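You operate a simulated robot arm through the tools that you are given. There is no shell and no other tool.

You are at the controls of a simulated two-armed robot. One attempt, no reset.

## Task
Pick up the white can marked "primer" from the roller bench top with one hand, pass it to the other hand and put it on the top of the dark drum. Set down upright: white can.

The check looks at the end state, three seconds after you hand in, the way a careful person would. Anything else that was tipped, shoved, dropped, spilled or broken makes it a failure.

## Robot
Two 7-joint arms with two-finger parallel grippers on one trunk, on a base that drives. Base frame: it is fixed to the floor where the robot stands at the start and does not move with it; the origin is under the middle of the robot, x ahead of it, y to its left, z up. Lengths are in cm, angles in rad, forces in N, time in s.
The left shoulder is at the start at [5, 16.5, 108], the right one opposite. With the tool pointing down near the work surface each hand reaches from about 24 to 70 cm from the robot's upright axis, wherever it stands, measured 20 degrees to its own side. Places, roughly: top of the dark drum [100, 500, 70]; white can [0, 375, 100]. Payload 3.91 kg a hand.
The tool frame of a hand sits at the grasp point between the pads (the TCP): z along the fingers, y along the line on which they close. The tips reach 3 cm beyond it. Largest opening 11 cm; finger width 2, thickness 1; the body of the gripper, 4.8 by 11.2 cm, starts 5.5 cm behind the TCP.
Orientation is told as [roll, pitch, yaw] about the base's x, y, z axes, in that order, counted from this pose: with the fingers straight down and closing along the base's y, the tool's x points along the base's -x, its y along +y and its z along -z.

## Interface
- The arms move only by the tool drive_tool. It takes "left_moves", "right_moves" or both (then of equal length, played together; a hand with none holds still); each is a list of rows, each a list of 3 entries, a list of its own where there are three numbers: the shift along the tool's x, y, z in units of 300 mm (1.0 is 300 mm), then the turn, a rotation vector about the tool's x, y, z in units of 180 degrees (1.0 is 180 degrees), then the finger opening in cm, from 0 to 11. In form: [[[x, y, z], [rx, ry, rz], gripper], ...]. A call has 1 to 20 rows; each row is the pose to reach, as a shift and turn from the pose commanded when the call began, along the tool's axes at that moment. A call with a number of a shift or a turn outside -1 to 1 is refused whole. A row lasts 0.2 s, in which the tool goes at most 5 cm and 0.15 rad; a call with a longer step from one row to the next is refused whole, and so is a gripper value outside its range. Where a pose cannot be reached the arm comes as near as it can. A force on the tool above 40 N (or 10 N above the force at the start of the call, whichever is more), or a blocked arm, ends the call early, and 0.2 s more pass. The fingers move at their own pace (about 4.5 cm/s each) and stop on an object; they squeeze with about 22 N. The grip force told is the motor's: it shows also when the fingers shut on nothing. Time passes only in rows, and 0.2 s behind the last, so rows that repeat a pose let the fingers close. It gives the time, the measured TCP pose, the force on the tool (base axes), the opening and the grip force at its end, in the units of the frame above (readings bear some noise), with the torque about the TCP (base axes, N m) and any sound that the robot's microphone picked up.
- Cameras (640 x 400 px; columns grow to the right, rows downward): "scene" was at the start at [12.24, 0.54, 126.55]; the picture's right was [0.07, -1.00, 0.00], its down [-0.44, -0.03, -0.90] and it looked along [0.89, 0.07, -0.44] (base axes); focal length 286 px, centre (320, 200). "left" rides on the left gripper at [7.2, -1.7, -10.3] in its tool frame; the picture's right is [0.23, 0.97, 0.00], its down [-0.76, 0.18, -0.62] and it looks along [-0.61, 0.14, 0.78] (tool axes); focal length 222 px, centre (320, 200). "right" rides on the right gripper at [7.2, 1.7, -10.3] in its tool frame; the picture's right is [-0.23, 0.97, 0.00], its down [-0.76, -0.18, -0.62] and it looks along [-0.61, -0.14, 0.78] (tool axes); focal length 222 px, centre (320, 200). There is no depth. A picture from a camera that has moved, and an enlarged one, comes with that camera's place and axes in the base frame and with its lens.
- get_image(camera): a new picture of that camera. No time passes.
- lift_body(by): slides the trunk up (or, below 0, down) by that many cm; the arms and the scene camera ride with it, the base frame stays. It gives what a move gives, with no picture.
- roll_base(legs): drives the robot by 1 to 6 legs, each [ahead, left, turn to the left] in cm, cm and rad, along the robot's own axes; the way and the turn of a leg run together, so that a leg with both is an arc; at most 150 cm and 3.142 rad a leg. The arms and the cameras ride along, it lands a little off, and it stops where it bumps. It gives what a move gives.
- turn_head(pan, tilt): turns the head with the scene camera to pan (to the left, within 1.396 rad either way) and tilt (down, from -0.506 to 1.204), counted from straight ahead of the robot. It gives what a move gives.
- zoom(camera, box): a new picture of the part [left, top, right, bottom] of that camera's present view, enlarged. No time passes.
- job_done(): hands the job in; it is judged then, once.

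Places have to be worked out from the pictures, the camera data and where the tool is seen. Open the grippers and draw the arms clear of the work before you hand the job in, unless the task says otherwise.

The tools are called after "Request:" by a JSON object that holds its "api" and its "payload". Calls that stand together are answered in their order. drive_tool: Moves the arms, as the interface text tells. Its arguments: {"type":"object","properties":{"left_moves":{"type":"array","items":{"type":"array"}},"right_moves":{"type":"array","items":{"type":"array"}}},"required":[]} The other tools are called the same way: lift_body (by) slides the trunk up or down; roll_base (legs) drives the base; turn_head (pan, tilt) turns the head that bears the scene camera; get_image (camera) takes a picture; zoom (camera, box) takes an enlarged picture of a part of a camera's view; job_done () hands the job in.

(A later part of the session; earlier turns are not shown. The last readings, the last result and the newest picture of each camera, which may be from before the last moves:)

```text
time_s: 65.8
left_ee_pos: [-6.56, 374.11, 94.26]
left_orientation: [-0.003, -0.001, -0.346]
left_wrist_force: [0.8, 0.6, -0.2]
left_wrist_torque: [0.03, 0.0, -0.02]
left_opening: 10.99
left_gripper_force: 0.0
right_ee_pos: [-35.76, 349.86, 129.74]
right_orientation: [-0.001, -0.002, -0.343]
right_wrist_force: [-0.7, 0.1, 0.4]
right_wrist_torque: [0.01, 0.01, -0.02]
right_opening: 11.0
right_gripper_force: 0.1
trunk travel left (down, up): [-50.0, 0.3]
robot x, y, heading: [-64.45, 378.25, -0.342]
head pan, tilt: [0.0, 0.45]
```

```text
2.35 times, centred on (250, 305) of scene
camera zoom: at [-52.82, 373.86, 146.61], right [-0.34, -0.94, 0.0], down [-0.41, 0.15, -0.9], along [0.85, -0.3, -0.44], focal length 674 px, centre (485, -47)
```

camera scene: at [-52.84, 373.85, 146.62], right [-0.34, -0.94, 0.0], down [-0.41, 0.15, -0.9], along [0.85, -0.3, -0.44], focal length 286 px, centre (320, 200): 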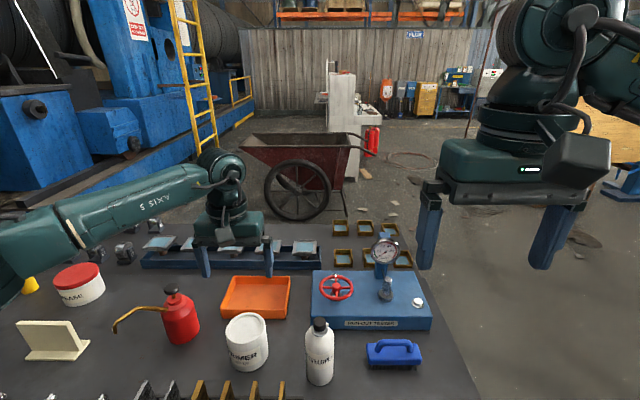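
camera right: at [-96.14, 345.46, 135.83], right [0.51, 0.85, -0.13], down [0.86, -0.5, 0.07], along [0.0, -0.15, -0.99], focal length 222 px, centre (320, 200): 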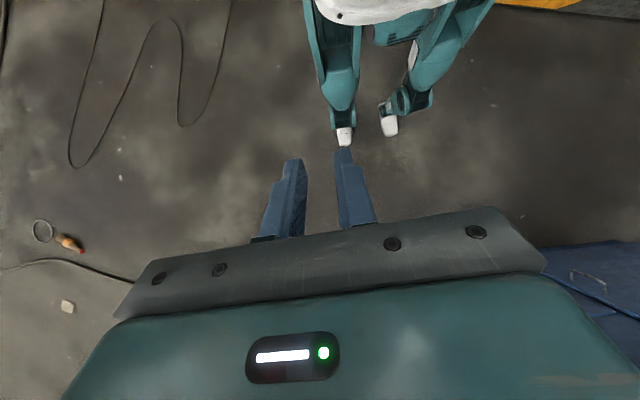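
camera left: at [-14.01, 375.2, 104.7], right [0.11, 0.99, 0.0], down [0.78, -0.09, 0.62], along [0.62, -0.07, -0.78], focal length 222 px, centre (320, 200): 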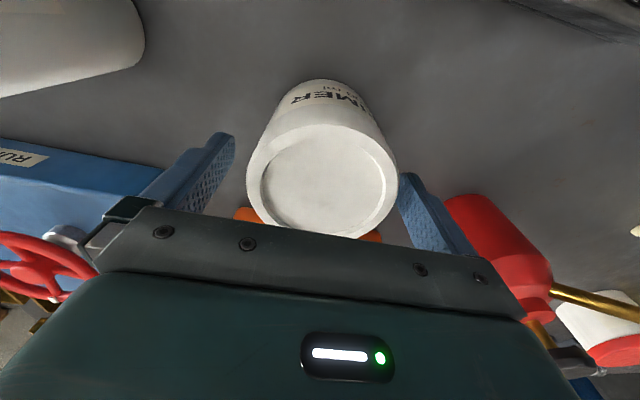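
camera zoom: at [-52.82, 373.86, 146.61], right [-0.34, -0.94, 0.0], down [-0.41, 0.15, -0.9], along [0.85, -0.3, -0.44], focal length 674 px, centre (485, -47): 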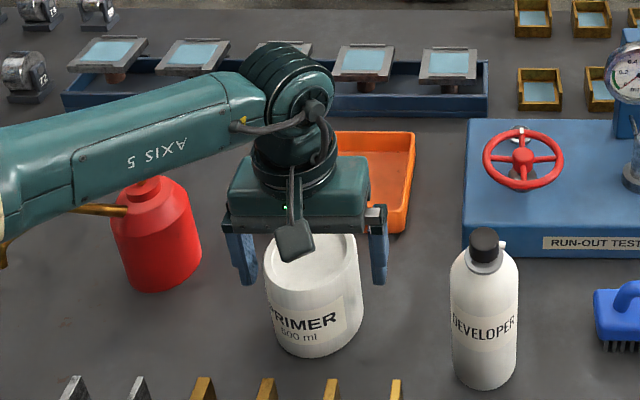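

The can sits centred between the open fingers with no contact force. I close the left gripper on it.

Request:
{"api": "drive_tool", "payload": {"left_moves": [[[0, 0, 0], [0, 0, 0], 2], [[0, 0, 0], [0, 0, 0], 2], [[0, 0, 0], [0, 0, 0], 2], [[0, 0, 0], [0, 0, 0], 2], [[0, 0, 0], [0, 0, 0], 2]]}}

```text
time_s: 67.0
left_ee_pos: [-6.57, 374.38, 94.26]
left_orientation: [-0.002, 0.001, -0.344]
left_wrist_force: [0.3, 2.7, 0.4]
left_wrist_torque: [0.37, -0.1, 0.03]
left_opening: 8.3
left_gripper_force: 21.8
right_ee_pos: [-35.88, 349.78, 129.73]
right_orientation: [0.001, 0.0, -0.345]
right_wrist_force: [-0.3, 0.2, -0.5]
right_wrist_torque: [-0.03, -0.02, 0.01]
right_opening: 10.99
right_gripper_force: 0.1
trunk travel left (down, up): [-50.0, 0.3]
robot x, y, heading: [-64.37, 378.22, -0.348]
head pan, tilt: [0.0, 0.45]
```

The fingers stopped at 8.3 cm with full grip force, so the can is held. I lift it straight up and check.

Request:
{"api": "drive_tool", "payload": {"left_moves": [[[0, 0, -0.05], [0, 0, 0], 2], [[0, 0, -0.1], [0, 0, 0], 2], [[0, 0, -0.2], [0, 0, 0], 2], [[0, 0, -0.35], [0, 0, 0], 2], [[0, 0, -0.5], [0, 0, 0], 2], [[0, 0, -0.65], [0, 0, 0], 2], [[0, 0, -0.8], [0, 0, 0], 2], [[0, 0, -0.95], [0, 0, 0], 2], [[0, 0, -1.0], [0, 0, 0], 2], [[0, 0, -1.0], [0, 0, 0], 2]]}}

Request:
{"api": "get_image", "payload": {"camera": "scene"}}

Request:
{"api": "get_image", "payload": {"camera": "left"}}

```text
time_s: 69.2
left_ee_pos: [-6.72, 374.31, 124.41]
left_orientation: [-0.002, 0.0, -0.345]
left_wrist_force: [0.4, -0.3, -4.9]
left_wrist_torque: [-0.02, -0.02, 0.01]
left_opening: 8.33
left_gripper_force: 22.2
right_ee_pos: [-35.74, 349.81, 129.81]
right_orientation: [0.0, 0.0, -0.344]
right_wrist_force: [0.2, -0.5, 0.2]
right_wrist_torque: [0.0, 0.01, 0.0]
right_opening: 11.01
right_gripper_force: 0.0
trunk travel left (down, up): [-50.0, 0.3]
robot x, y, heading: [-64.67, 377.77, -0.342]
head pan, tilt: [0.0, 0.45]
```

```text
taken
camera scene: at [-52.76, 373.85, 146.61], right [-0.34, -0.94, 0.0], down [-0.41, 0.15, -0.9], along [0.85, -0.3, -0.44], focal length 286 px, centre (320, 200)
```

scene: 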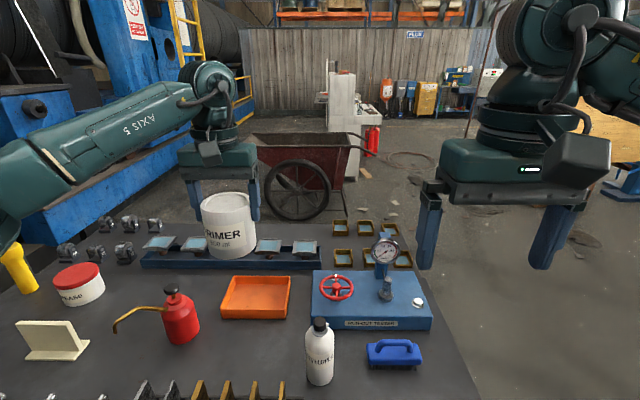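

```text
taken
camera left: at [-14.06, 375.22, 134.82], right [0.11, 0.99, 0.0], down [0.78, -0.09, 0.62], along [0.62, -0.07, -0.78], focal length 222 px, centre (320, 200)
```

left: 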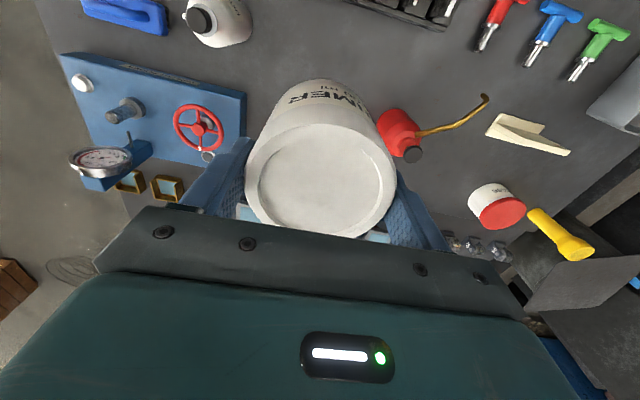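

The can is held firmly (about 5 N) and nothing else moved. I back straight off the bench and then slide right into open floor for the handover.

Request:
{"api": "roll_base", "payload": {"legs": [[-48, 0, 0], [0, -70, 0]]}}

Request:
{"api": "get_image", "payload": {"camera": "scene"}}

```text
time_s: 78.2
left_ee_pos: [-75.98, 324.17, 124.41]
left_orientation: [-0.003, 0.001, -0.343]
left_wrist_force: [1.0, 0.6, -5.3]
left_wrist_torque: [-0.01, 0.01, 0.01]
left_opening: 8.3
left_gripper_force: 21.7
right_ee_pos: [-105.12, 299.87, 129.78]
right_orientation: [-0.002, -0.001, -0.346]
right_wrist_force: [-0.4, -0.2, 0.5]
right_wrist_torque: [0.02, -0.01, 0.0]
right_opening: 10.99
right_gripper_force: 0.1
trunk travel left (down, up): [-50.0, 0.3]
robot x, y, heading: [-133.85, 328.15, -0.346]
head pan, tilt: [0.0, 0.45]
```

```text
taken
camera scene: at [-122.07, 323.81, 146.61], right [-0.34, -0.94, 0.0], down [-0.41, 0.15, -0.9], along [0.85, -0.3, -0.44], focal length 286 px, centre (320, 200)
```

scene: 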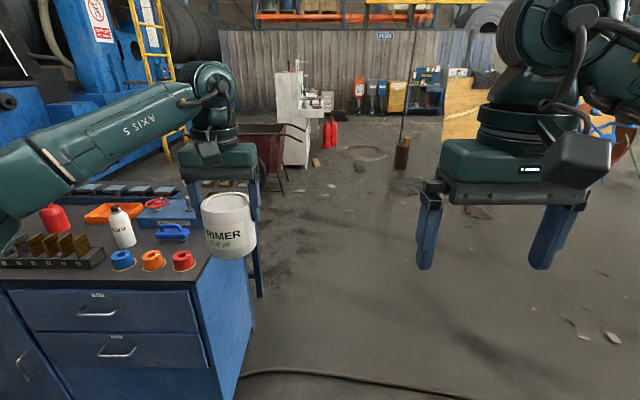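

The can hangs level in the left hand, clear of everything. For the handover I turn the right hand to point to the robot's left (12° below level), camera on top, closing fore-and-aft, at a waiting place on the right side.

Request:
{"api": "drive_tool", "payload": {"right_moves": [[[-0.0271, -0.0195, 0.0281], [-0.024, 0.024, 0.0296], 11], [[-0.0543, -0.039, 0.0561], [-0.0479, 0.0479, 0.0592], 11], [[-0.0814, -0.0585, 0.0842], [-0.0719, 0.0719, 0.0888], 11], [[-0.1086, -0.078, 0.1123], [-0.0958, 0.0958, 0.1183], 11], [[-0.1357, -0.0975, 0.1404], [-0.1198, 0.1198, 0.1479], 11], [[-0.1629, -0.117, 0.1684], [-0.1437, 0.1437, 0.1775], 11], [[-0.19, -0.1365, 0.1965], [-0.1677, 0.1677, 0.2071], 11], [[-0.2171, -0.156, 0.2246], [-0.1916, 0.1916, 0.2367], 11], [[-0.2443, -0.1755, 0.2526], [-0.2156, 0.2156, 0.2663], 11], [[-0.2714, -0.195, 0.2807], [-0.2395, 0.2395, 0.2959], 11], [[-0.2986, -0.2145, 0.3088], [-0.2635, 0.2635, 0.3254], 11], [[-0.3257, -0.234, 0.3369], [-0.2874, 0.2874, 0.355], 11], [[-0.3529, -0.2535, 0.3649], [-0.3114, 0.3114, 0.3846], 11], [[-0.38, -0.273, 0.393], [-0.3353, 0.3353, 0.4142], 11], [[-0.38, -0.273, 0.393], [-0.3353, 0.3353, 0.4142], 11]]}}

Request:
{"api": "get_image", "payload": {"camera": "scene"}}

```text
time_s: 81.4
left_ee_pos: [-75.96, 324.07, 124.39]
left_orientation: [-0.003, 0.0, -0.345]
left_wrist_force: [-0.1, -0.2, -5.1]
left_wrist_torque: [0.0, 0.03, -0.01]
left_opening: 8.27
left_gripper_force: 22.1
right_ee_pos: [-97.16, 288.22, 118.01]
right_orientation: [-0.003, 1.364, -1.92]
right_wrist_force: [0.6, -0.1, 0.0]
right_wrist_torque: [-0.01, -0.02, 0.02]
right_opening: 10.99
right_gripper_force: 0.1
trunk travel left (down, up): [-50.0, 0.3]
robot x, y, heading: [-133.67, 327.72, -0.346]
head pan, tilt: [0.0, 0.45]
```

```text
taken
camera scene: at [-122.06, 323.84, 146.61], right [-0.34, -0.94, 0.0], down [-0.41, 0.15, -0.9], along [0.85, -0.3, -0.44], focal length 286 px, centre (320, 200)
```

scene: 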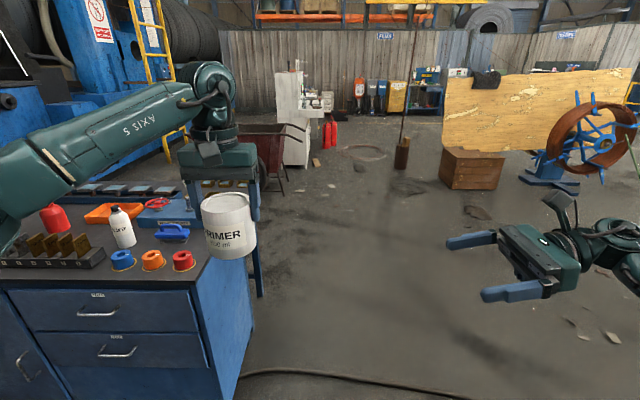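

The right hand reached its waiting pose exactly. I now bring the can with the left hand to the middle in front of the robot and turn it 45° about the vertical so the left fingers stay out of the way of the right ones.

Request:
{"api": "drive_tool", "payload": {"left_moves": [[[0.0325, -0.05, 0], [0, 0, 0.031], 2], [[0.065, -0.1, 0], [0, 0, 0.0625], 2], [[0.0975, -0.15, 0], [0, 0, 0.094], 2], [[0.13, -0.2, 0], [0, 0, 0.125], 2], [[0.1625, -0.25, 0], [0, 0, 0.156], 2], [[0.195, -0.3, 0], [0, 0, 0.1875], 2], [[0.2275, -0.35, 0], [0, 0, 0.219], 2], [[0.26, -0.397, 0], [0, 0, 0.25], 2], [[0.26, -0.397, 0], [0, 0, 0.25], 2]]}}

Request:
{"api": "get_image", "payload": {"camera": "scene"}}

Request:
{"api": "get_image", "payload": {"camera": "right"}}

Request:
{"api": "get_image", "payload": {"camera": "left"}}

```text
time_s: 83.4
left_ee_pos: [-87.45, 315.67, 124.36]
left_orientation: [-0.002, 0.0, -1.133]
left_wrist_force: [-1.1, 0.6, -5.9]
left_wrist_torque: [0.04, 0.02, -0.02]
left_opening: 8.3
left_gripper_force: 21.9
right_ee_pos: [-97.2, 288.28, 117.94]
right_orientation: [0.002, 1.362, -1.916]
right_wrist_force: [0.3, 0.1, -0.4]
right_wrist_torque: [0.02, -0.01, -0.02]
right_opening: 10.99
right_gripper_force: 0.1
trunk travel left (down, up): [-50.0, 0.3]
robot x, y, heading: [-134.03, 327.83, -0.344]
head pan, tilt: [0.0, 0.45]
```

```text
taken
camera scene: at [-122.06, 323.84, 146.61], right [-0.34, -0.94, 0.0], down [-0.41, 0.15, -0.9], along [0.85, -0.3, -0.44], focal length 286 px, centre (320, 200)
```

scene: 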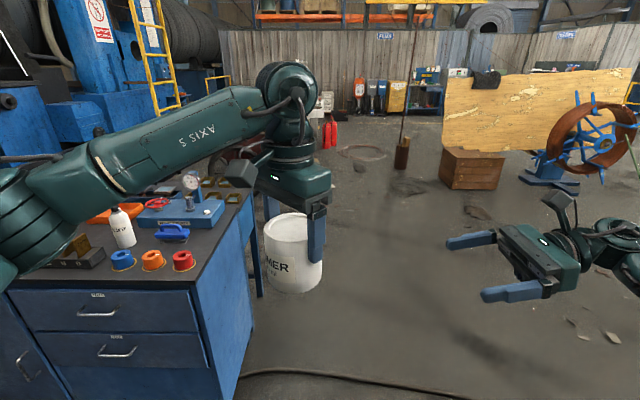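

```text
taken
camera right: at [-98.45, 279.58, 127.37], right [0.9, -0.37, -0.22], down [-0.43, -0.66, -0.62], along [0.08, 0.65, -0.76], focal length 222 px, centre (320, 200)
```

right: 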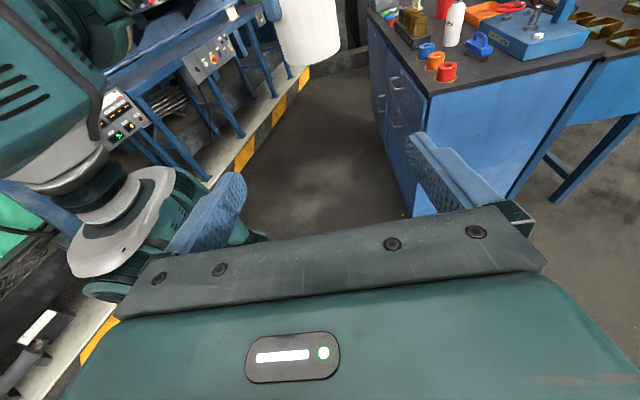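

```text
taken
camera left: at [-92.05, 321.61, 134.72], right [0.78, 0.62, 0.0], down [0.49, -0.61, 0.62], along [0.39, -0.49, -0.78], focal length 222 px, centre (320, 200)
```

left: 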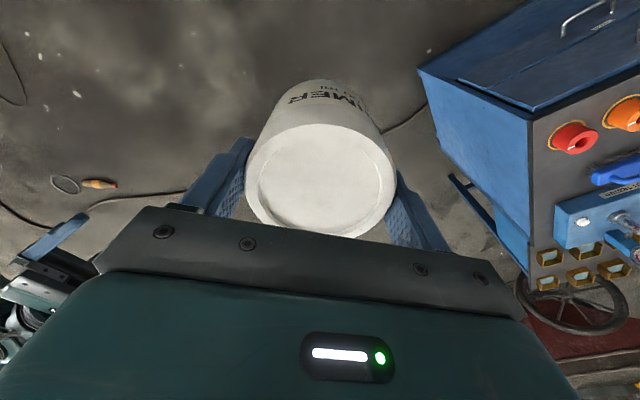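

The can is in the middle, and the right hand's path to it is free. I zoom in to measure the can's bottom and top heights relative to the left fingertips.

Request:
{"api": "zoom", "payload": {"camera": "scene", "box": [240, 190, 350, 310]}}

Request:
{"api": "zoom", "payload": {"camera": "right", "box": [240, 0, 380, 90]}}

```text
3.33 times, centred on (295, 250) of scene
camera zoom: at [-122.06, 323.84, 146.61], right [-0.34, -0.94, 0.0], down [-0.41, 0.15, -0.9], along [0.85, -0.3, -0.44], focal length 954 px, centre (403, 33)
```

zoom: 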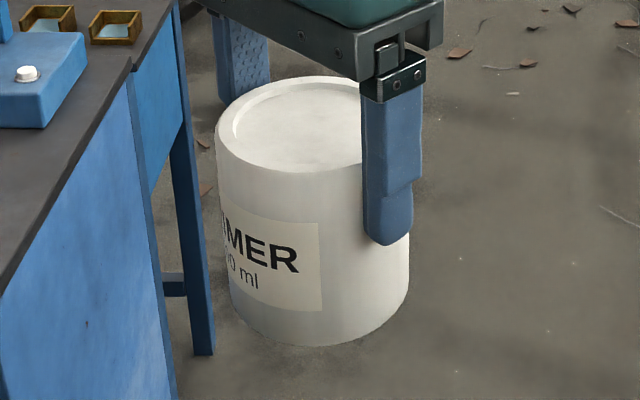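

```text
4.44 times, centred on (310, 45) of right
camera zoom: at [-98.45, 279.58, 127.37], right [0.9, -0.37, -0.22], down [-0.43, -0.66, -0.62], along [0.08, 0.65, -0.76], focal length 987 px, centre (364, 889)
```

zoom: 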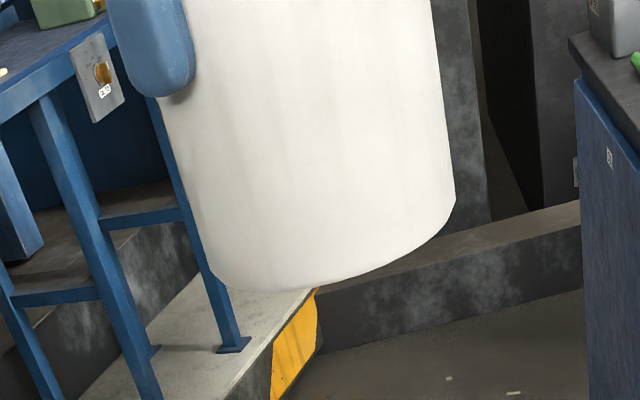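

The can spans z ≈ 116.5–125.5 with the left fingertips about 4.9 cm above its bottom. A finger-clearance check says 30° turn is better than 45° for the left hand, so I turn it back 15° while bringing the right hand to the right height (4 cm above the can's bottom), stopping short of the can.

Request:
{"api": "drive_tool", "payload": {"left_moves": [[[0, 0, 0], [0, 0, -0.0139], 2], [[0, 0, 0], [0, 0, -0.0278], 2], [[0, 0, 0], [0, 0, -0.0417], 2], [[0, 0, 0], [0, 0, -0.0556], 2], [[0, 0, 0], [0, 0, -0.0694], 2], [[0, 0, 0], [0, 0, -0.0833], 2], [[0, 0, 0], [0, 0, -0.0833], 2]], "right_moves": [[[0.0336, 0, 0.0898], [0, 0, 0], 11], [[0.0672, -0.001, 0.1796], [0, 0, 0], 11], [[0.1008, -0.002, 0.2694], [0, 0, 0], 11], [[0.1343, -0.003, 0.3592], [0, 0, 0], 11], [[0.1679, -0.004, 0.449], [0, 0, 0], 11], [[0.2015, -0.004, 0.5388], [0, 0, 0], 11], [[0.2015, -0.004, 0.5388], [0, 0, 0], 11]]}}

Request:
{"api": "get_image", "payload": {"camera": "scene"}}

Request:
{"api": "get_image", "payload": {"camera": "right"}}

Request:
{"api": "get_image", "payload": {"camera": "left"}}

```text
time_s: 85.0
left_ee_pos: [-87.51, 315.55, 124.6]
left_orientation: [-0.001, 0.0, -0.868]
left_wrist_force: [0.3, -0.7, -5.5]
left_wrist_torque: [0.04, 0.01, -0.01]
left_opening: 8.32
left_gripper_force: 22.0
right_ee_pos: [-91.58, 304.3, 120.59]
right_orientation: [0.002, 1.362, -1.911]
right_wrist_force: [0.2, 0.1, 1.1]
right_wrist_torque: [0.01, -0.03, 0.0]
right_opening: 11.01
right_gripper_force: 0.0
trunk travel left (down, up): [-50.0, 0.3]
robot x, y, heading: [-133.79, 328.06, -0.347]
head pan, tilt: [0.0, 0.45]
```

```text
taken
camera scene: at [-122.1, 323.78, 146.61], right [-0.34, -0.94, 0.0], down [-0.41, 0.15, -0.9], along [0.85, -0.3, -0.44], focal length 286 px, centre (320, 200)
```

scene: 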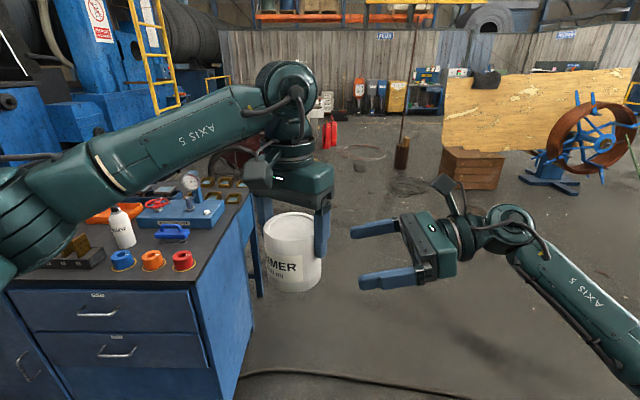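

```text
taken
camera right: at [-92.92, 295.73, 129.92], right [0.9, -0.37, -0.22], down [-0.43, -0.66, -0.62], along [0.08, 0.65, -0.76], focal length 222 px, centre (320, 200)
```

right: 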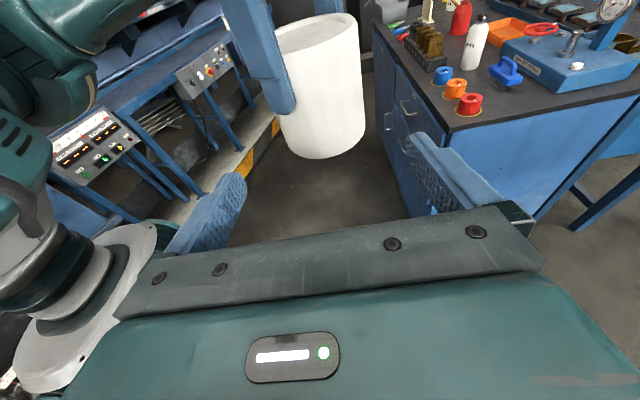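

```text
taken
camera left: at [-93.36, 320.16, 134.82], right [0.6, 0.8, 0.0], down [0.63, -0.47, 0.62], along [0.5, -0.37, -0.78], focal length 222 px, centre (320, 200)
```

left: 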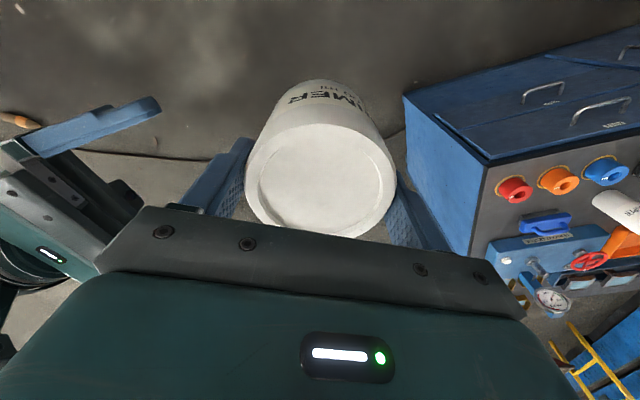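

Height and fore-aft alignment look right: the can's axis is 12 cm ahead of the right TCP along its pointing direction with no sideways error. I slide the right hand in 10.8 cm, fingers open.

Request:
{"api": "drive_tool", "payload": {"right_moves": [[[0.015, 0, 0.0704], [0, 0, 0], 11], [[0.03, 0, 0.1408], [0, 0, 0], 11], [[0.045, 0, 0.2112], [0, 0, 0], 11], [[0.06, 0, 0.2816], [0, 0, 0], 11], [[0.075, 0, 0.352], [0, 0, 0], 11], [[0.075, 0, 0.352], [0, 0, 0], 11]]}}

Request:
{"api": "zoom", "payload": {"camera": "scene", "box": [200, 150, 460, 320]}}

Request:
{"api": "get_image", "payload": {"camera": "right"}}

Request:
{"api": "get_image", "payload": {"camera": "left"}}

```text
time_s: 86.4
left_ee_pos: [-87.36, 315.65, 124.47]
left_orientation: [-0.001, 0.001, -0.87]
left_wrist_force: [-0.4, 0.5, -5.2]
left_wrist_torque: [-0.01, -0.02, -0.01]
left_opening: 8.31
left_gripper_force: 22.3
right_ee_pos: [-87.83, 314.3, 120.51]
right_orientation: [0.004, 1.361, -1.913]
right_wrist_force: [-0.5, 0.4, -0.3]
right_wrist_torque: [0.02, 0.03, 0.01]
right_opening: 10.97
right_gripper_force: 0.0
trunk travel left (down, up): [-50.0, 0.3]
robot x, y, heading: [-133.32, 328.29, -0.35]
head pan, tilt: [0.0, 0.45]
```

```text
2.35 times, centred on (330, 235) of scene
camera zoom: at [-122.1, 323.79, 146.61], right [-0.34, -0.94, 0.0], down [-0.41, 0.15, -0.9], along [0.85, -0.3, -0.44], focal length 674 px, centre (296, 118)
```

zoom: 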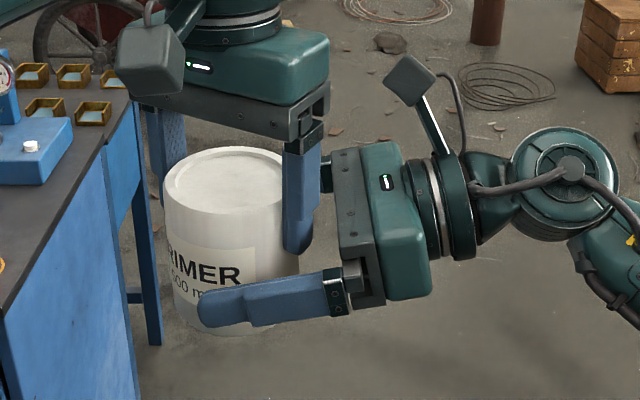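

```text
taken
camera right: at [-89.13, 305.63, 129.91], right [0.9, -0.37, -0.22], down [-0.43, -0.66, -0.62], along [0.08, 0.65, -0.76], focal length 222 px, centre (320, 200)
```

right: 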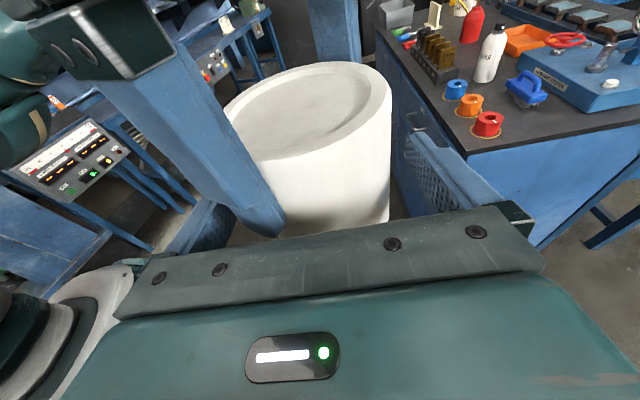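

```text
taken
camera left: at [-93.35, 320.17, 134.82], right [0.6, 0.8, 0.0], down [0.63, -0.47, 0.62], along [0.5, -0.37, -0.78], focal length 222 px, centre (320, 200)
```

left: 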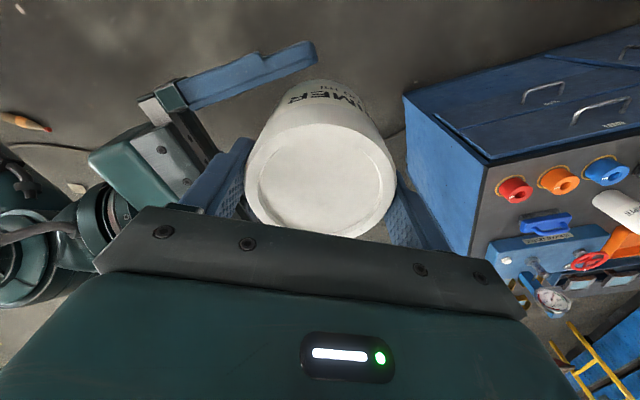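

The right hand's open fingers straddle the can's lower half, with the left finger clear of its palm. I close the right gripper while the left keeps holding.

Request:
{"api": "drive_tool", "payload": {"right_moves": [[[0, 0, 0], [0, 0, 0], 9], [[0, 0, 0], [0, 0, 0], 7], [[0, 0, 0], [0, 0, 0], 2], [[0, 0, 0], [0, 0, 0], 2], [[0, 0, 0], [0, 0, 0], 2], [[0, 0, 0], [0, 0, 0], 2]]}}

Request:
{"api": "zoom", "payload": {"camera": "scene", "box": [200, 150, 460, 320]}}

Request:
{"api": "get_image", "payload": {"camera": "right"}}

```text
time_s: 87.8
left_ee_pos: [-87.28, 315.71, 124.44]
left_orientation: [-0.003, -0.001, -0.869]
left_wrist_force: [2.3, -1.6, -5.8]
left_wrist_torque: [0.0, -0.18, -0.17]
left_opening: 8.3
left_gripper_force: 22.4
right_ee_pos: [-87.9, 314.33, 120.58]
right_orientation: [0.001, 1.362, -1.913]
right_wrist_force: [-2.8, 0.8, 0.5]
right_wrist_torque: [-0.05, 0.06, 0.19]
right_opening: 8.33
right_gripper_force: 22.4
trunk travel left (down, up): [-50.0, 0.3]
robot x, y, heading: [-133.83, 327.89, -0.346]
head pan, tilt: [0.0, 0.45]
```

```text
2.35 times, centred on (330, 235) of scene
camera zoom: at [-122.08, 323.81, 146.61], right [-0.34, -0.94, 0.0], down [-0.41, 0.15, -0.9], along [0.85, -0.3, -0.44], focal length 674 px, centre (296, 118)
```

zoom: 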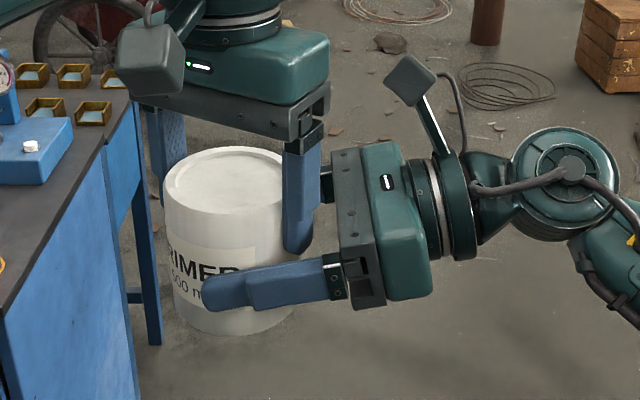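

```text
taken
camera right: at [-89.14, 305.65, 129.91], right [0.9, -0.37, -0.22], down [-0.43, -0.66, -0.62], along [0.08, 0.65, -0.76], focal length 222 px, centre (320, 200)
```

right: 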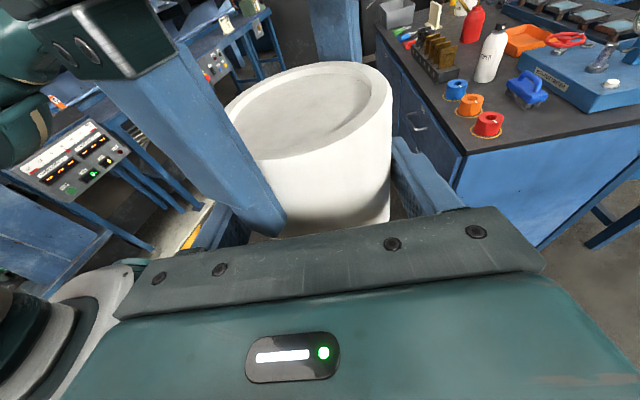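

Both grippers hold at 8.3 cm with full force. Now I open the left fingers just a little (to 9.2 cm) so they let go without touching the right hand.

Request:
{"api": "drive_tool", "payload": {"left_moves": [[[0, 0, 0], [0, 0, 0], 9.2], [[0, 0, 0], [0, 0, 0], 9.2], [[0, 0, 0], [0, 0, 0], 9.2], [[0, 0, 0], [0, 0, 0], 9.2]]}}

Request:
{"api": "get_image", "payload": {"camera": "left"}}

Request:
{"api": "get_image", "payload": {"camera": "right"}}

```text
time_s: 88.8
left_ee_pos: [-87.4, 315.66, 124.44]
left_orientation: [-0.002, -0.001, -0.87]
left_wrist_force: [0.3, -0.5, -0.3]
left_wrist_torque: [0.0, 0.01, 0.02]
left_opening: 9.2
left_gripper_force: 0.0
right_ee_pos: [-87.93, 314.4, 120.5]
right_orientation: [0.002, 1.362, -1.915]
right_wrist_force: [0.2, 0.0, 0.1]
right_wrist_torque: [-0.08, -0.02, 0.0]
right_opening: 8.34
right_gripper_force: 21.8
trunk travel left (down, up): [-50.0, 0.3]
robot x, y, heading: [-133.64, 327.85, -0.347]
head pan, tilt: [0.0, 0.45]
```

```text
taken
camera left: at [-93.34, 320.2, 134.82], right [0.6, 0.8, 0.0], down [0.63, -0.47, 0.62], along [0.5, -0.37, -0.78], focal length 222 px, centre (320, 200)
```

left: 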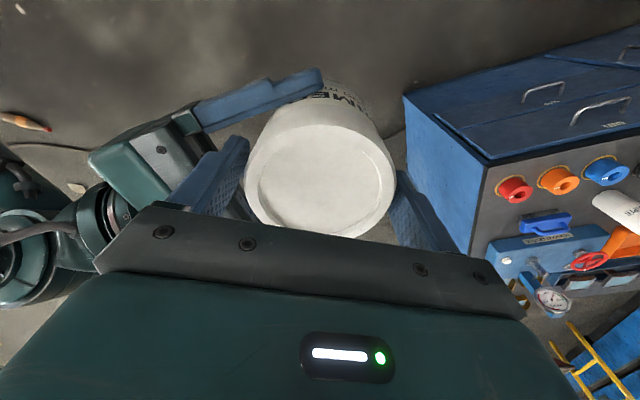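

```text
taken
camera right: at [-89.13, 305.63, 129.9], right [0.9, -0.37, -0.22], down [-0.43, -0.66, -0.61], along [0.08, 0.65, -0.76], focal length 222 px, centre (320, 200)
```

right: 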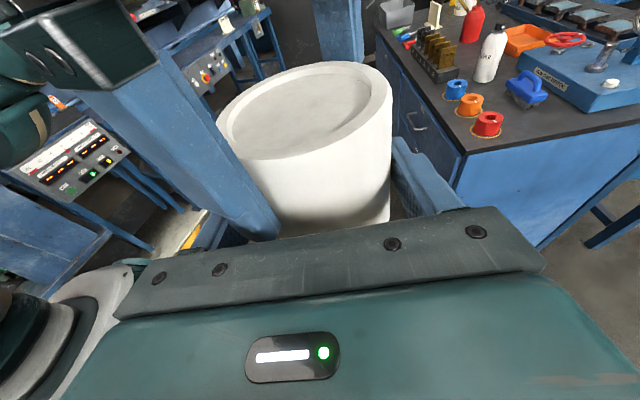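

The left hand has let go (its load fell to zero) and the right keeps its grip. I raise the left hand straight up off the can.

Request:
{"api": "drive_tool", "payload": {"left_moves": [[[0, 0, -0.05], [0, 0, 0], 9.2], [[0, 0, -0.1], [0, 0, 0], 9.2], [[0, 0, -0.16], [0, 0, 0], 9.2], [[0, 0, -0.24], [0, 0, 0], 9.2], [[0, 0, -0.34], [0, 0, 0], 9.2], [[0, 0, -0.44], [0, 0, 0], 9.2], [[0, 0, -0.44], [0, 0, 0], 9.2]]}}

Request:
{"api": "get_image", "payload": {"camera": "scene"}}

Request:
{"api": "get_image", "payload": {"camera": "right"}}

```text
time_s: 90.4
left_ee_pos: [-87.39, 315.64, 137.36]
left_orientation: [-0.003, 0.0, -0.87]
left_wrist_force: [0.0, -0.8, -0.2]
left_wrist_torque: [-0.01, 0.03, 0.02]
left_opening: 9.2
left_gripper_force: 0.1
right_ee_pos: [-87.83, 314.29, 120.59]
right_orientation: [0.001, 1.361, -1.916]
right_wrist_force: [1.0, 0.5, -0.2]
right_wrist_torque: [-0.08, 0.03, 0.01]
right_opening: 8.34
right_gripper_force: 21.7
trunk travel left (down, up): [-50.0, 0.3]
robot x, y, heading: [-133.74, 328.3, -0.345]
head pan, tilt: [0.0, 0.45]
```

```text
taken
camera scene: at [-122.03, 323.82, 146.6], right [-0.34, -0.94, 0.0], down [-0.41, 0.15, -0.9], along [0.85, -0.3, -0.44], focal length 286 px, centre (320, 200)
```

scene: 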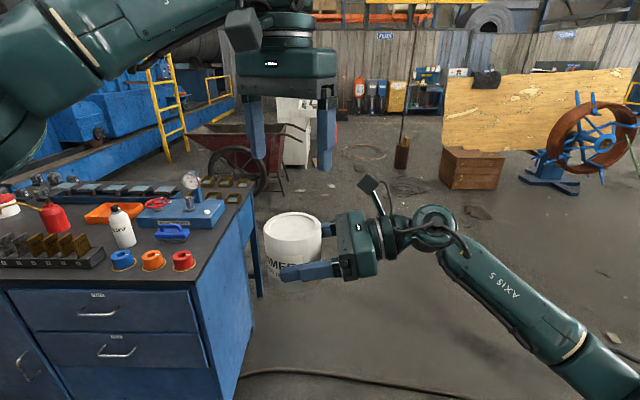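

```text
taken
camera right: at [-89.09, 305.64, 129.88], right [0.9, -0.37, -0.22], down [-0.43, -0.66, -0.61], along [0.08, 0.65, -0.76], focal length 222 px, centre (320, 200)
```

right: 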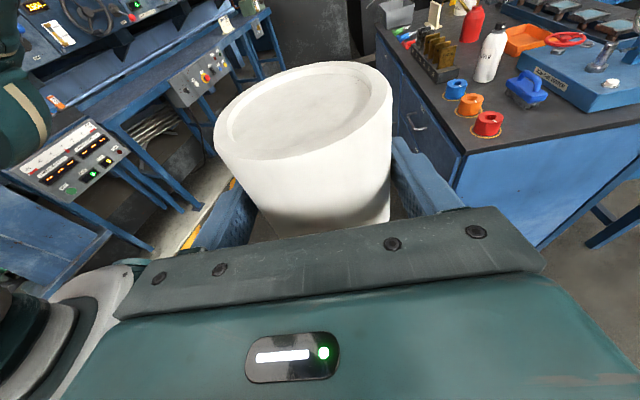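

The right hand alone now carries the can, level and clear. I draw the left hand back to its own side so nothing hinders the drive.

Request:
{"api": "drive_tool", "payload": {"left_moves": [[[0.1167, 0.0353, 0], [0, 0, -0.0278], 9.2], [[0.2333, 0.0707, 0], [0, 0, -0.0556], 9.2], [[0.35, 0.106, 0], [0, 0, -0.0833], 9.2], [[0.4667, 0.1413, 0], [0, 0, -0.1111], 9.2], [[0.5833, 0.1767, 0], [0, 0, -0.1389], 9.2], [[0.7, 0.212, 0], [0, 0, -0.1667], 9.2], [[0.7, 0.212, 0], [0, 0, -0.1667], 9.2]]}}

Request:
{"api": "turn_head", "payload": {"pan": -0.6, "tilt": 0.4}}

Request:
{"api": "get_image", "payload": {"camera": "scene"}}

```text
time_s: 92.0
left_ee_pos: [-96.19, 335.57, 137.74]
left_orientation: [0.0, 0.001, -0.344]
left_wrist_force: [0.9, 0.2, 0.7]
left_wrist_torque: [0.04, 0.01, -0.01]
left_opening: 9.18
left_gripper_force: 0.1
right_ee_pos: [-87.77, 314.18, 120.63]
right_orientation: [-0.002, 1.362, -1.918]
right_wrist_force: [0.1, -0.1, 0.1]
right_wrist_torque: [-0.05, 0.05, 0.02]
right_opening: 8.35
right_gripper_force: 22.0
trunk travel left (down, up): [-50.0, 0.3]
robot x, y, heading: [-133.64, 328.03, -0.343]
head pan, tilt: [0.0, 0.45]
```

```text
time_s: 93.0
left_ee_pos: [-96.18, 335.45, 137.8]
left_orientation: [-0.002, 0.0, -0.344]
left_wrist_force: [-0.7, -0.2, 0.0]
left_wrist_torque: [-0.01, -0.01, 0.03]
left_opening: 9.21
left_gripper_force: 0.0
right_ee_pos: [-87.8, 314.34, 120.58]
right_orientation: [0.001, 1.361, -1.916]
right_wrist_force: [0.3, -0.7, -0.2]
right_wrist_torque: [-0.05, 0.02, 0.02]
right_opening: 8.32
right_gripper_force: 22.3
trunk travel left (down, up): [-50.0, 0.3]
robot x, y, heading: [-133.75, 328.08, -0.342]
head pan, tilt: [-0.6, 0.4]
```

```text
taken
camera scene: at [-125.3, 319.42, 147.07], right [-0.81, -0.59, 0.0], down [-0.23, 0.32, -0.92], along [0.54, -0.75, -0.39], focal length 286 px, centre (320, 200)
```

scene: 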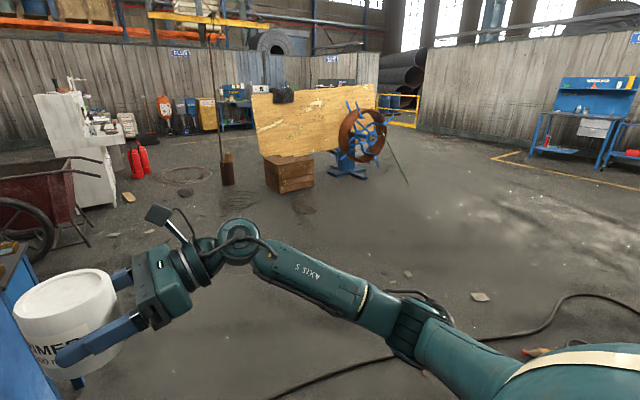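

The floor in front of the benches is open. I turn to face +x, slide back to y ≈ 225 and drive past the bench fronts, then look again.

Request:
{"api": "roll_base", "payload": {"legs": [[0, 0, 0.343], [0, -105, 0], [125, 0, 0], [115, 0, 0]]}}

Request:
{"api": "turn_head", "payload": {"pan": 1.2, "tilt": 0.3}}

Request:
{"api": "get_image", "payload": {"camera": "scene"}}

```text
time_s: 114.9
left_ee_pos: [139.07, 246.53, 137.7]
left_orientation: [-0.002, 0.0, 0.002]
left_wrist_force: [0.3, 0.3, 0.4]
left_wrist_torque: [0.03, 0.01, -0.01]
left_opening: 9.19
left_gripper_force: 0.0
right_ee_pos: [154.04, 229.27, 120.57]
right_orientation: [0.0, 1.363, -1.57]
right_wrist_force: [-0.2, -0.1, 0.6]
right_wrist_torque: [-0.09, -0.01, -0.01]
right_opening: 8.34
right_gripper_force: 21.4
trunk travel left (down, up): [-50.0, 0.3]
robot x, y, heading: [106.29, 226.9, 0.001]
head pan, tilt: [-0.6, 0.4]
```

```text
time_s: 116.7
left_ee_pos: [139.01, 246.47, 137.7]
left_orientation: [-0.001, 0.001, 0.002]
left_wrist_force: [0.5, 0.1, 0.8]
left_wrist_torque: [-0.01, 0.0, -0.04]
left_opening: 9.22
left_gripper_force: 0.1
right_ee_pos: [153.96, 229.51, 120.74]
right_orientation: [0.003, 1.361, -1.565]
right_wrist_force: [0.1, 0.7, -0.4]
right_wrist_torque: [-0.08, 0.02, 0.0]
right_opening: 8.32
right_gripper_force: 22.0
trunk travel left (down, up): [-50.0, 0.3]
robot x, y, heading: [106.69, 226.78, -0.004]
head pan, tilt: [1.201, 0.3]
```

```text
taken
camera scene: at [112.78, 235.29, 148.0], right [0.93, -0.36, 0.0], down [-0.11, -0.28, -0.96], along [0.34, 0.89, -0.3], focal length 286 px, centre (320, 200)
```

scene: 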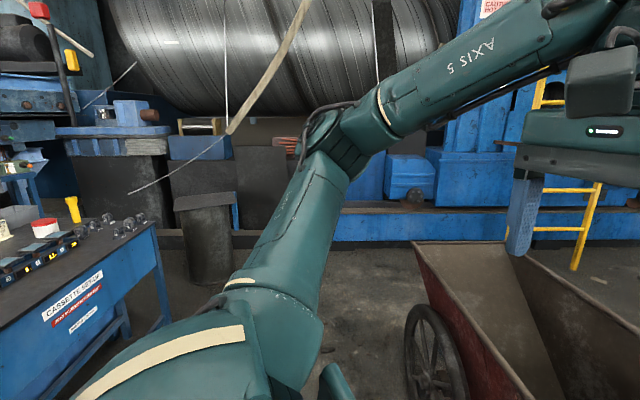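

The drum stands beyond the roller bench's far end. I zoom in to see its top.

Request:
{"api": "zoom", "payload": {"camera": "scene", "box": [130, 160, 290, 300]}}

```text
2.86 times, centred on (210, 230) of scene
camera zoom: at [112.78, 235.29, 148.0], right [0.93, -0.36, 0.0], down [-0.11, -0.28, -0.96], along [0.34, 0.89, -0.3], focal length 818 px, centre (634, 114)
```

zoom: 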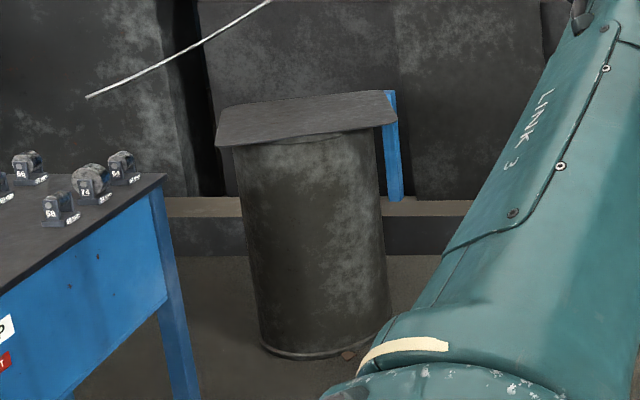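

The drum is topped by a flat dark plate, roughly 50×42 cm, centred near [106, 505]. Before driving in, I set the arm up for placing: turn the right hand 45° so it points forward-left (can stays upright), then lower it, all over free floor.

Request:
{"api": "turn_head", "payload": {"pan": 0.0, "tilt": 0.55}}

Request:
{"api": "drive_tool", "payload": {"right_moves": [[[-0.0326, 0.0323, 0.0069], [-0.02445, 0, 0.0052], 2], [[-0.0652, 0.0646, 0.0138], [-0.0489, 0, 0.0104], 2], [[-0.0978, 0.0969, 0.0207], [-0.07335, 0, 0.0156], 2], [[-0.1304, 0.1292, 0.0276], [-0.0978, 0, 0.0208], 2], [[-0.163, 0.1615, 0.0345], [-0.12225, 0, 0.026], 2], [[-0.1956, 0.1938, 0.0414], [-0.1467, 0, 0.0312], 2], [[-0.2282, 0.2261, 0.0483], [-0.17115, 0, 0.0364], 2], [[-0.2608, 0.2584, 0.0552], [-0.1956, 0, 0.0416], 2], [[-0.2934, 0.2907, 0.0621], [-0.22, 0, 0.0468], 2], [[-0.326, 0.323, 0.069], [-0.2445, 0, 0.052], 2], [[-0.326, 0.323, 0.069], [-0.2445, 0, 0.052], 2]]}}

Request:
{"api": "get_image", "payload": {"camera": "scene"}}

```text
time_s: 118.1
left_ee_pos: [138.93, 246.53, 137.77]
left_orientation: [-0.002, 0.0, 0.0]
left_wrist_force: [-0.5, -0.9, -0.6]
left_wrist_torque: [-0.02, -0.02, 0.02]
left_opening: 9.18
left_gripper_force: 0.0
right_ee_pos: [154.06, 229.32, 120.51]
right_orientation: [0.0, 1.362, -1.567]
right_wrist_force: [-0.3, 0.8, -1.2]
right_wrist_torque: [-0.09, 0.02, -0.01]
right_opening: 8.33
right_gripper_force: 21.7
trunk travel left (down, up): [-50.0, 0.3]
robot x, y, heading: [106.07, 226.61, 0.006]
head pan, tilt: [0.0, 0.55]
```

```text
time_s: 120.5
left_ee_pos: [139.02, 246.56, 137.74]
left_orientation: [-0.001, 0.001, 0.002]
left_wrist_force: [0.8, 0.3, -0.5]
left_wrist_torque: [0.02, -0.01, 0.04]
left_opening: 9.2
left_gripper_force: 0.1
right_ee_pos: [163.76, 229.34, 110.54]
right_orientation: [0.002, 1.362, -2.358]
right_wrist_force: [-0.7, 1.1, 0.5]
right_wrist_torque: [-0.06, 0.06, -0.05]
right_opening: 8.31
right_gripper_force: 21.8
trunk travel left (down, up): [-50.0, 0.3]
robot x, y, heading: [106.27, 226.66, 0.003]
head pan, tilt: [0.0, 0.55]
```

```text
taken
camera scene: at [118.4, 226.57, 145.7], right [0.0, -1.0, 0.0], down [-0.52, 0.0, -0.85], along [0.85, 0.0, -0.52], focal length 286 px, centre (320, 200)
```

scene: 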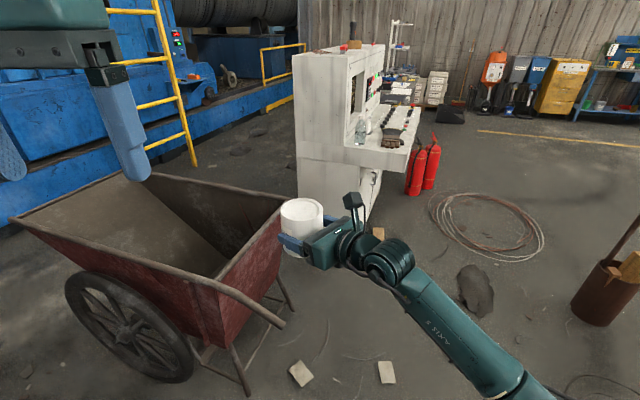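

The hand pose worked, but a barrow handle lies near below on this side, so I don't lower here. I back off, turn to face the drum and move up part of the way, the can still high.

Request:
{"api": "roll_base", "payload": {"legs": [[-10, 0, 0], [0, 0, 1.57], [70, -10, 0]]}}

Request:
{"api": "turn_head", "payload": {"pan": 0.0, "tilt": 0.45}}

Request:
{"api": "get_image", "payload": {"camera": "scene"}}

```text
time_s: 128.9
left_ee_pos: [83.86, 327.98, 137.84]
left_orientation: [-0.002, -0.001, 1.598]
left_wrist_force: [0.1, 0.4, 0.4]
left_wrist_torque: [-0.01, 0.01, 0.01]
left_opening: 9.22
left_gripper_force: 0.0
right_ee_pos: [100.52, 353.0, 110.6]
right_orientation: [0.001, 1.361, -0.76]
right_wrist_force: [-0.6, 0.3, -0.4]
right_wrist_torque: [-0.05, -0.09, 0.01]
right_opening: 8.35
right_gripper_force: 22.6
trunk travel left (down, up): [-50.0, 0.3]
robot x, y, heading: [104.77, 295.49, 1.597]
head pan, tilt: [0.0, 0.55]
```

```text
time_s: 129.6
left_ee_pos: [83.99, 327.94, 137.84]
left_orientation: [-0.002, 0.0, 1.597]
left_wrist_force: [-0.7, 0.0, 0.1]
left_wrist_torque: [0.02, -0.01, -0.01]
left_opening: 9.22
left_gripper_force: 0.1
right_ee_pos: [100.31, 353.05, 110.43]
right_orientation: [0.002, 1.36, -0.759]
right_wrist_force: [0.1, -0.4, 0.6]
right_wrist_torque: [-0.05, -0.06, -0.01]
right_opening: 8.33
right_gripper_force: 21.8
trunk travel left (down, up): [-50.0, 0.3]
robot x, y, heading: [104.47, 295.23, 1.595]
head pan, tilt: [0.0, 0.45]
```

```text
taken
camera scene: at [104.35, 307.72, 146.6], right [1.0, 0.03, 0.0], down [0.01, -0.44, -0.9], along [-0.02, 0.9, -0.44], focal length 286 px, centre (320, 200)
```

scene: 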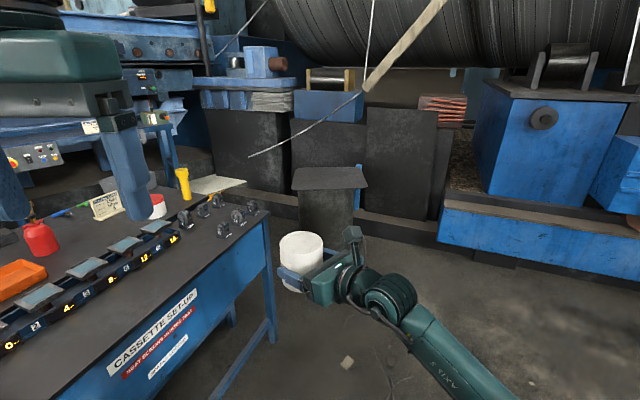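

Facing the drum now; the plate is seen at the centre. I zoom in to measure it.

Request:
{"api": "zoom", "payload": {"camera": "scene", "box": [270, 140, 390, 215]}}

Request:
{"api": "zoom", "payload": {"camera": "scene", "box": [250, 200, 480, 344]}}

```text
5.33 times, centred on (330, 178) of scene
camera zoom: at [104.35, 307.72, 146.6], right [1.0, 0.03, 0.0], down [0.01, -0.44, -0.9], along [-0.02, 0.9, -0.44], focal length 1527 px, centre (267, 320)
```

zoom: 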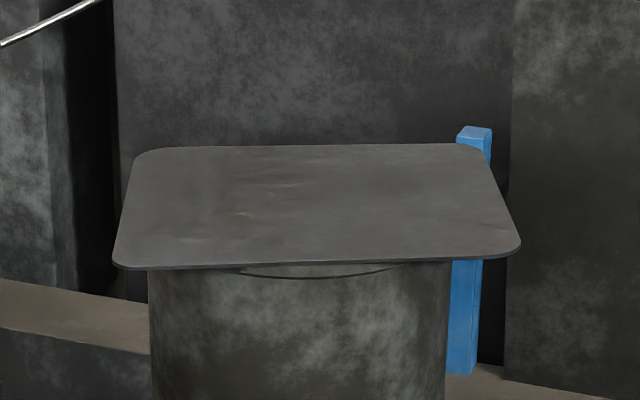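

```text
2.78 times, centred on (365, 272) of scene
camera zoom: at [104.35, 307.72, 146.6], right [1.0, 0.03, 0.0], down [0.01, -0.44, -0.9], along [-0.02, 0.9, -0.44], focal length 795 px, centre (195, 0)
```

zoom: 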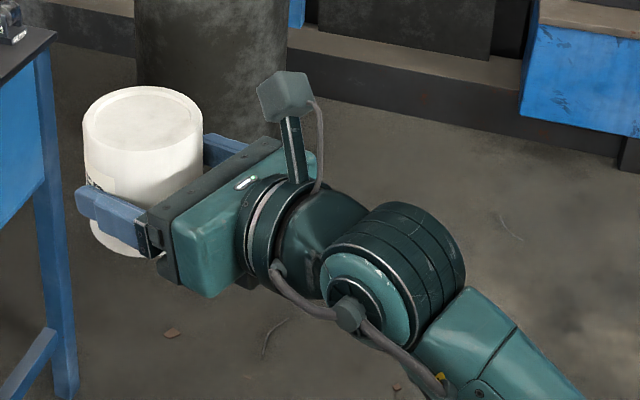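

The plate is level and empty, its centre at about [105, 505] and its top at about z = 70. Below the hand there is free floor here, so I lower the right hand by 22.5 cm straight down to see how the arm lies.

Request:
{"api": "drive_tool", "payload": {"right_moves": [[[-0.0734, 0, 0.0156], [0, 0, 0], 2], [[-0.1467, 0, 0.0312], [0, 0, 0], 2], [[-0.22, 0, 0.0468], [0, 0, 0], 2], [[-0.2934, 0, 0.0624], [0, 0, 0], 2], [[-0.3668, 0, 0.078], [0, 0, 0], 2], [[-0.44, 0, 0.0936], [0, 0, 0], 2], [[-0.5135, 0, 0.1092], [0, 0, 0], 2], [[-0.5868, 0, 0.1248], [0, 0, 0], 2], [[-0.66, 0, 0.1404], [0, 0, 0], 2], [[-0.7335, 0, 0.156], [0, 0, 0], 2], [[-0.7335, 0, 0.156], [0, 0, 0], 2]]}}

Request:
{"api": "turn_head", "payload": {"pan": -0.15, "tilt": 0.65}}

Request:
{"api": "get_image", "payload": {"camera": "scene"}}

Request:
{"api": "get_image", "payload": {"camera": "left"}}

```text
time_s: 132.0
left_ee_pos: [83.96, 327.93, 137.74]
left_orientation: [-0.002, 0.0, 1.597]
left_wrist_force: [0.3, 0.7, 0.1]
left_wrist_torque: [-0.01, -0.01, 0.03]
left_opening: 9.18
left_gripper_force: 0.0
right_ee_pos: [100.44, 353.0, 88.11]
right_orientation: [0.002, 1.361, -0.758]
right_wrist_force: [-1.0, 0.3, 0.4]
right_wrist_torque: [-0.04, -0.01, 0.02]
right_opening: 8.34
right_gripper_force: 22.0
trunk travel left (down, up): [-50.0, 0.3]
robot x, y, heading: [104.34, 295.65, 1.595]
head pan, tilt: [0.0, 0.45]
```

```text
time_s: 132.7
left_ee_pos: [83.92, 327.99, 137.8]
left_orientation: [-0.001, 0.0, 1.595]
left_wrist_force: [0.3, 0.6, 0.1]
left_wrist_torque: [-0.01, -0.01, -0.01]
left_opening: 9.21
left_gripper_force: 0.1
right_ee_pos: [100.49, 353.02, 88.1]
right_orientation: [0.002, 1.359, -0.759]
right_wrist_force: [0.5, 0.4, 0.6]
right_wrist_torque: [-0.06, -0.03, -0.02]
right_opening: 8.33
right_gripper_force: 22.4
trunk travel left (down, up): [-50.0, 0.3]
robot x, y, heading: [104.46, 295.74, 1.596]
head pan, tilt: [-0.15, 0.649]
```

```text
taken
camera scene: at [105.66, 307.14, 144.83], right [0.99, -0.12, 0.0], down [-0.07, -0.6, -0.8], along [0.1, 0.79, -0.6], focal length 286 px, centre (320, 200)
```

scene: 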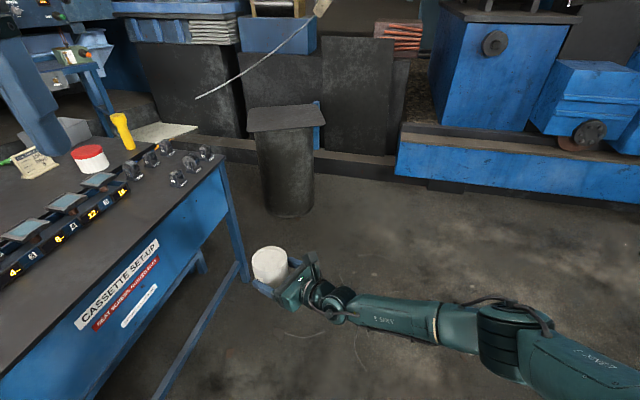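

```text
taken
camera left: at [85.78, 320.86, 148.11], right [-0.97, -0.25, 0.0], down [-0.2, 0.76, 0.62], along [-0.16, 0.6, -0.78], focal length 222 px, centre (320, 200)
```

left: 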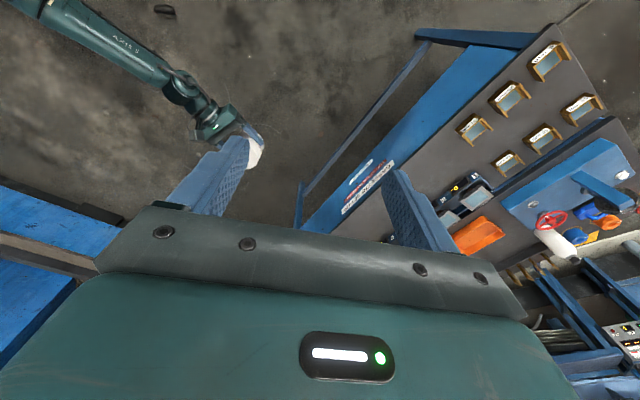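

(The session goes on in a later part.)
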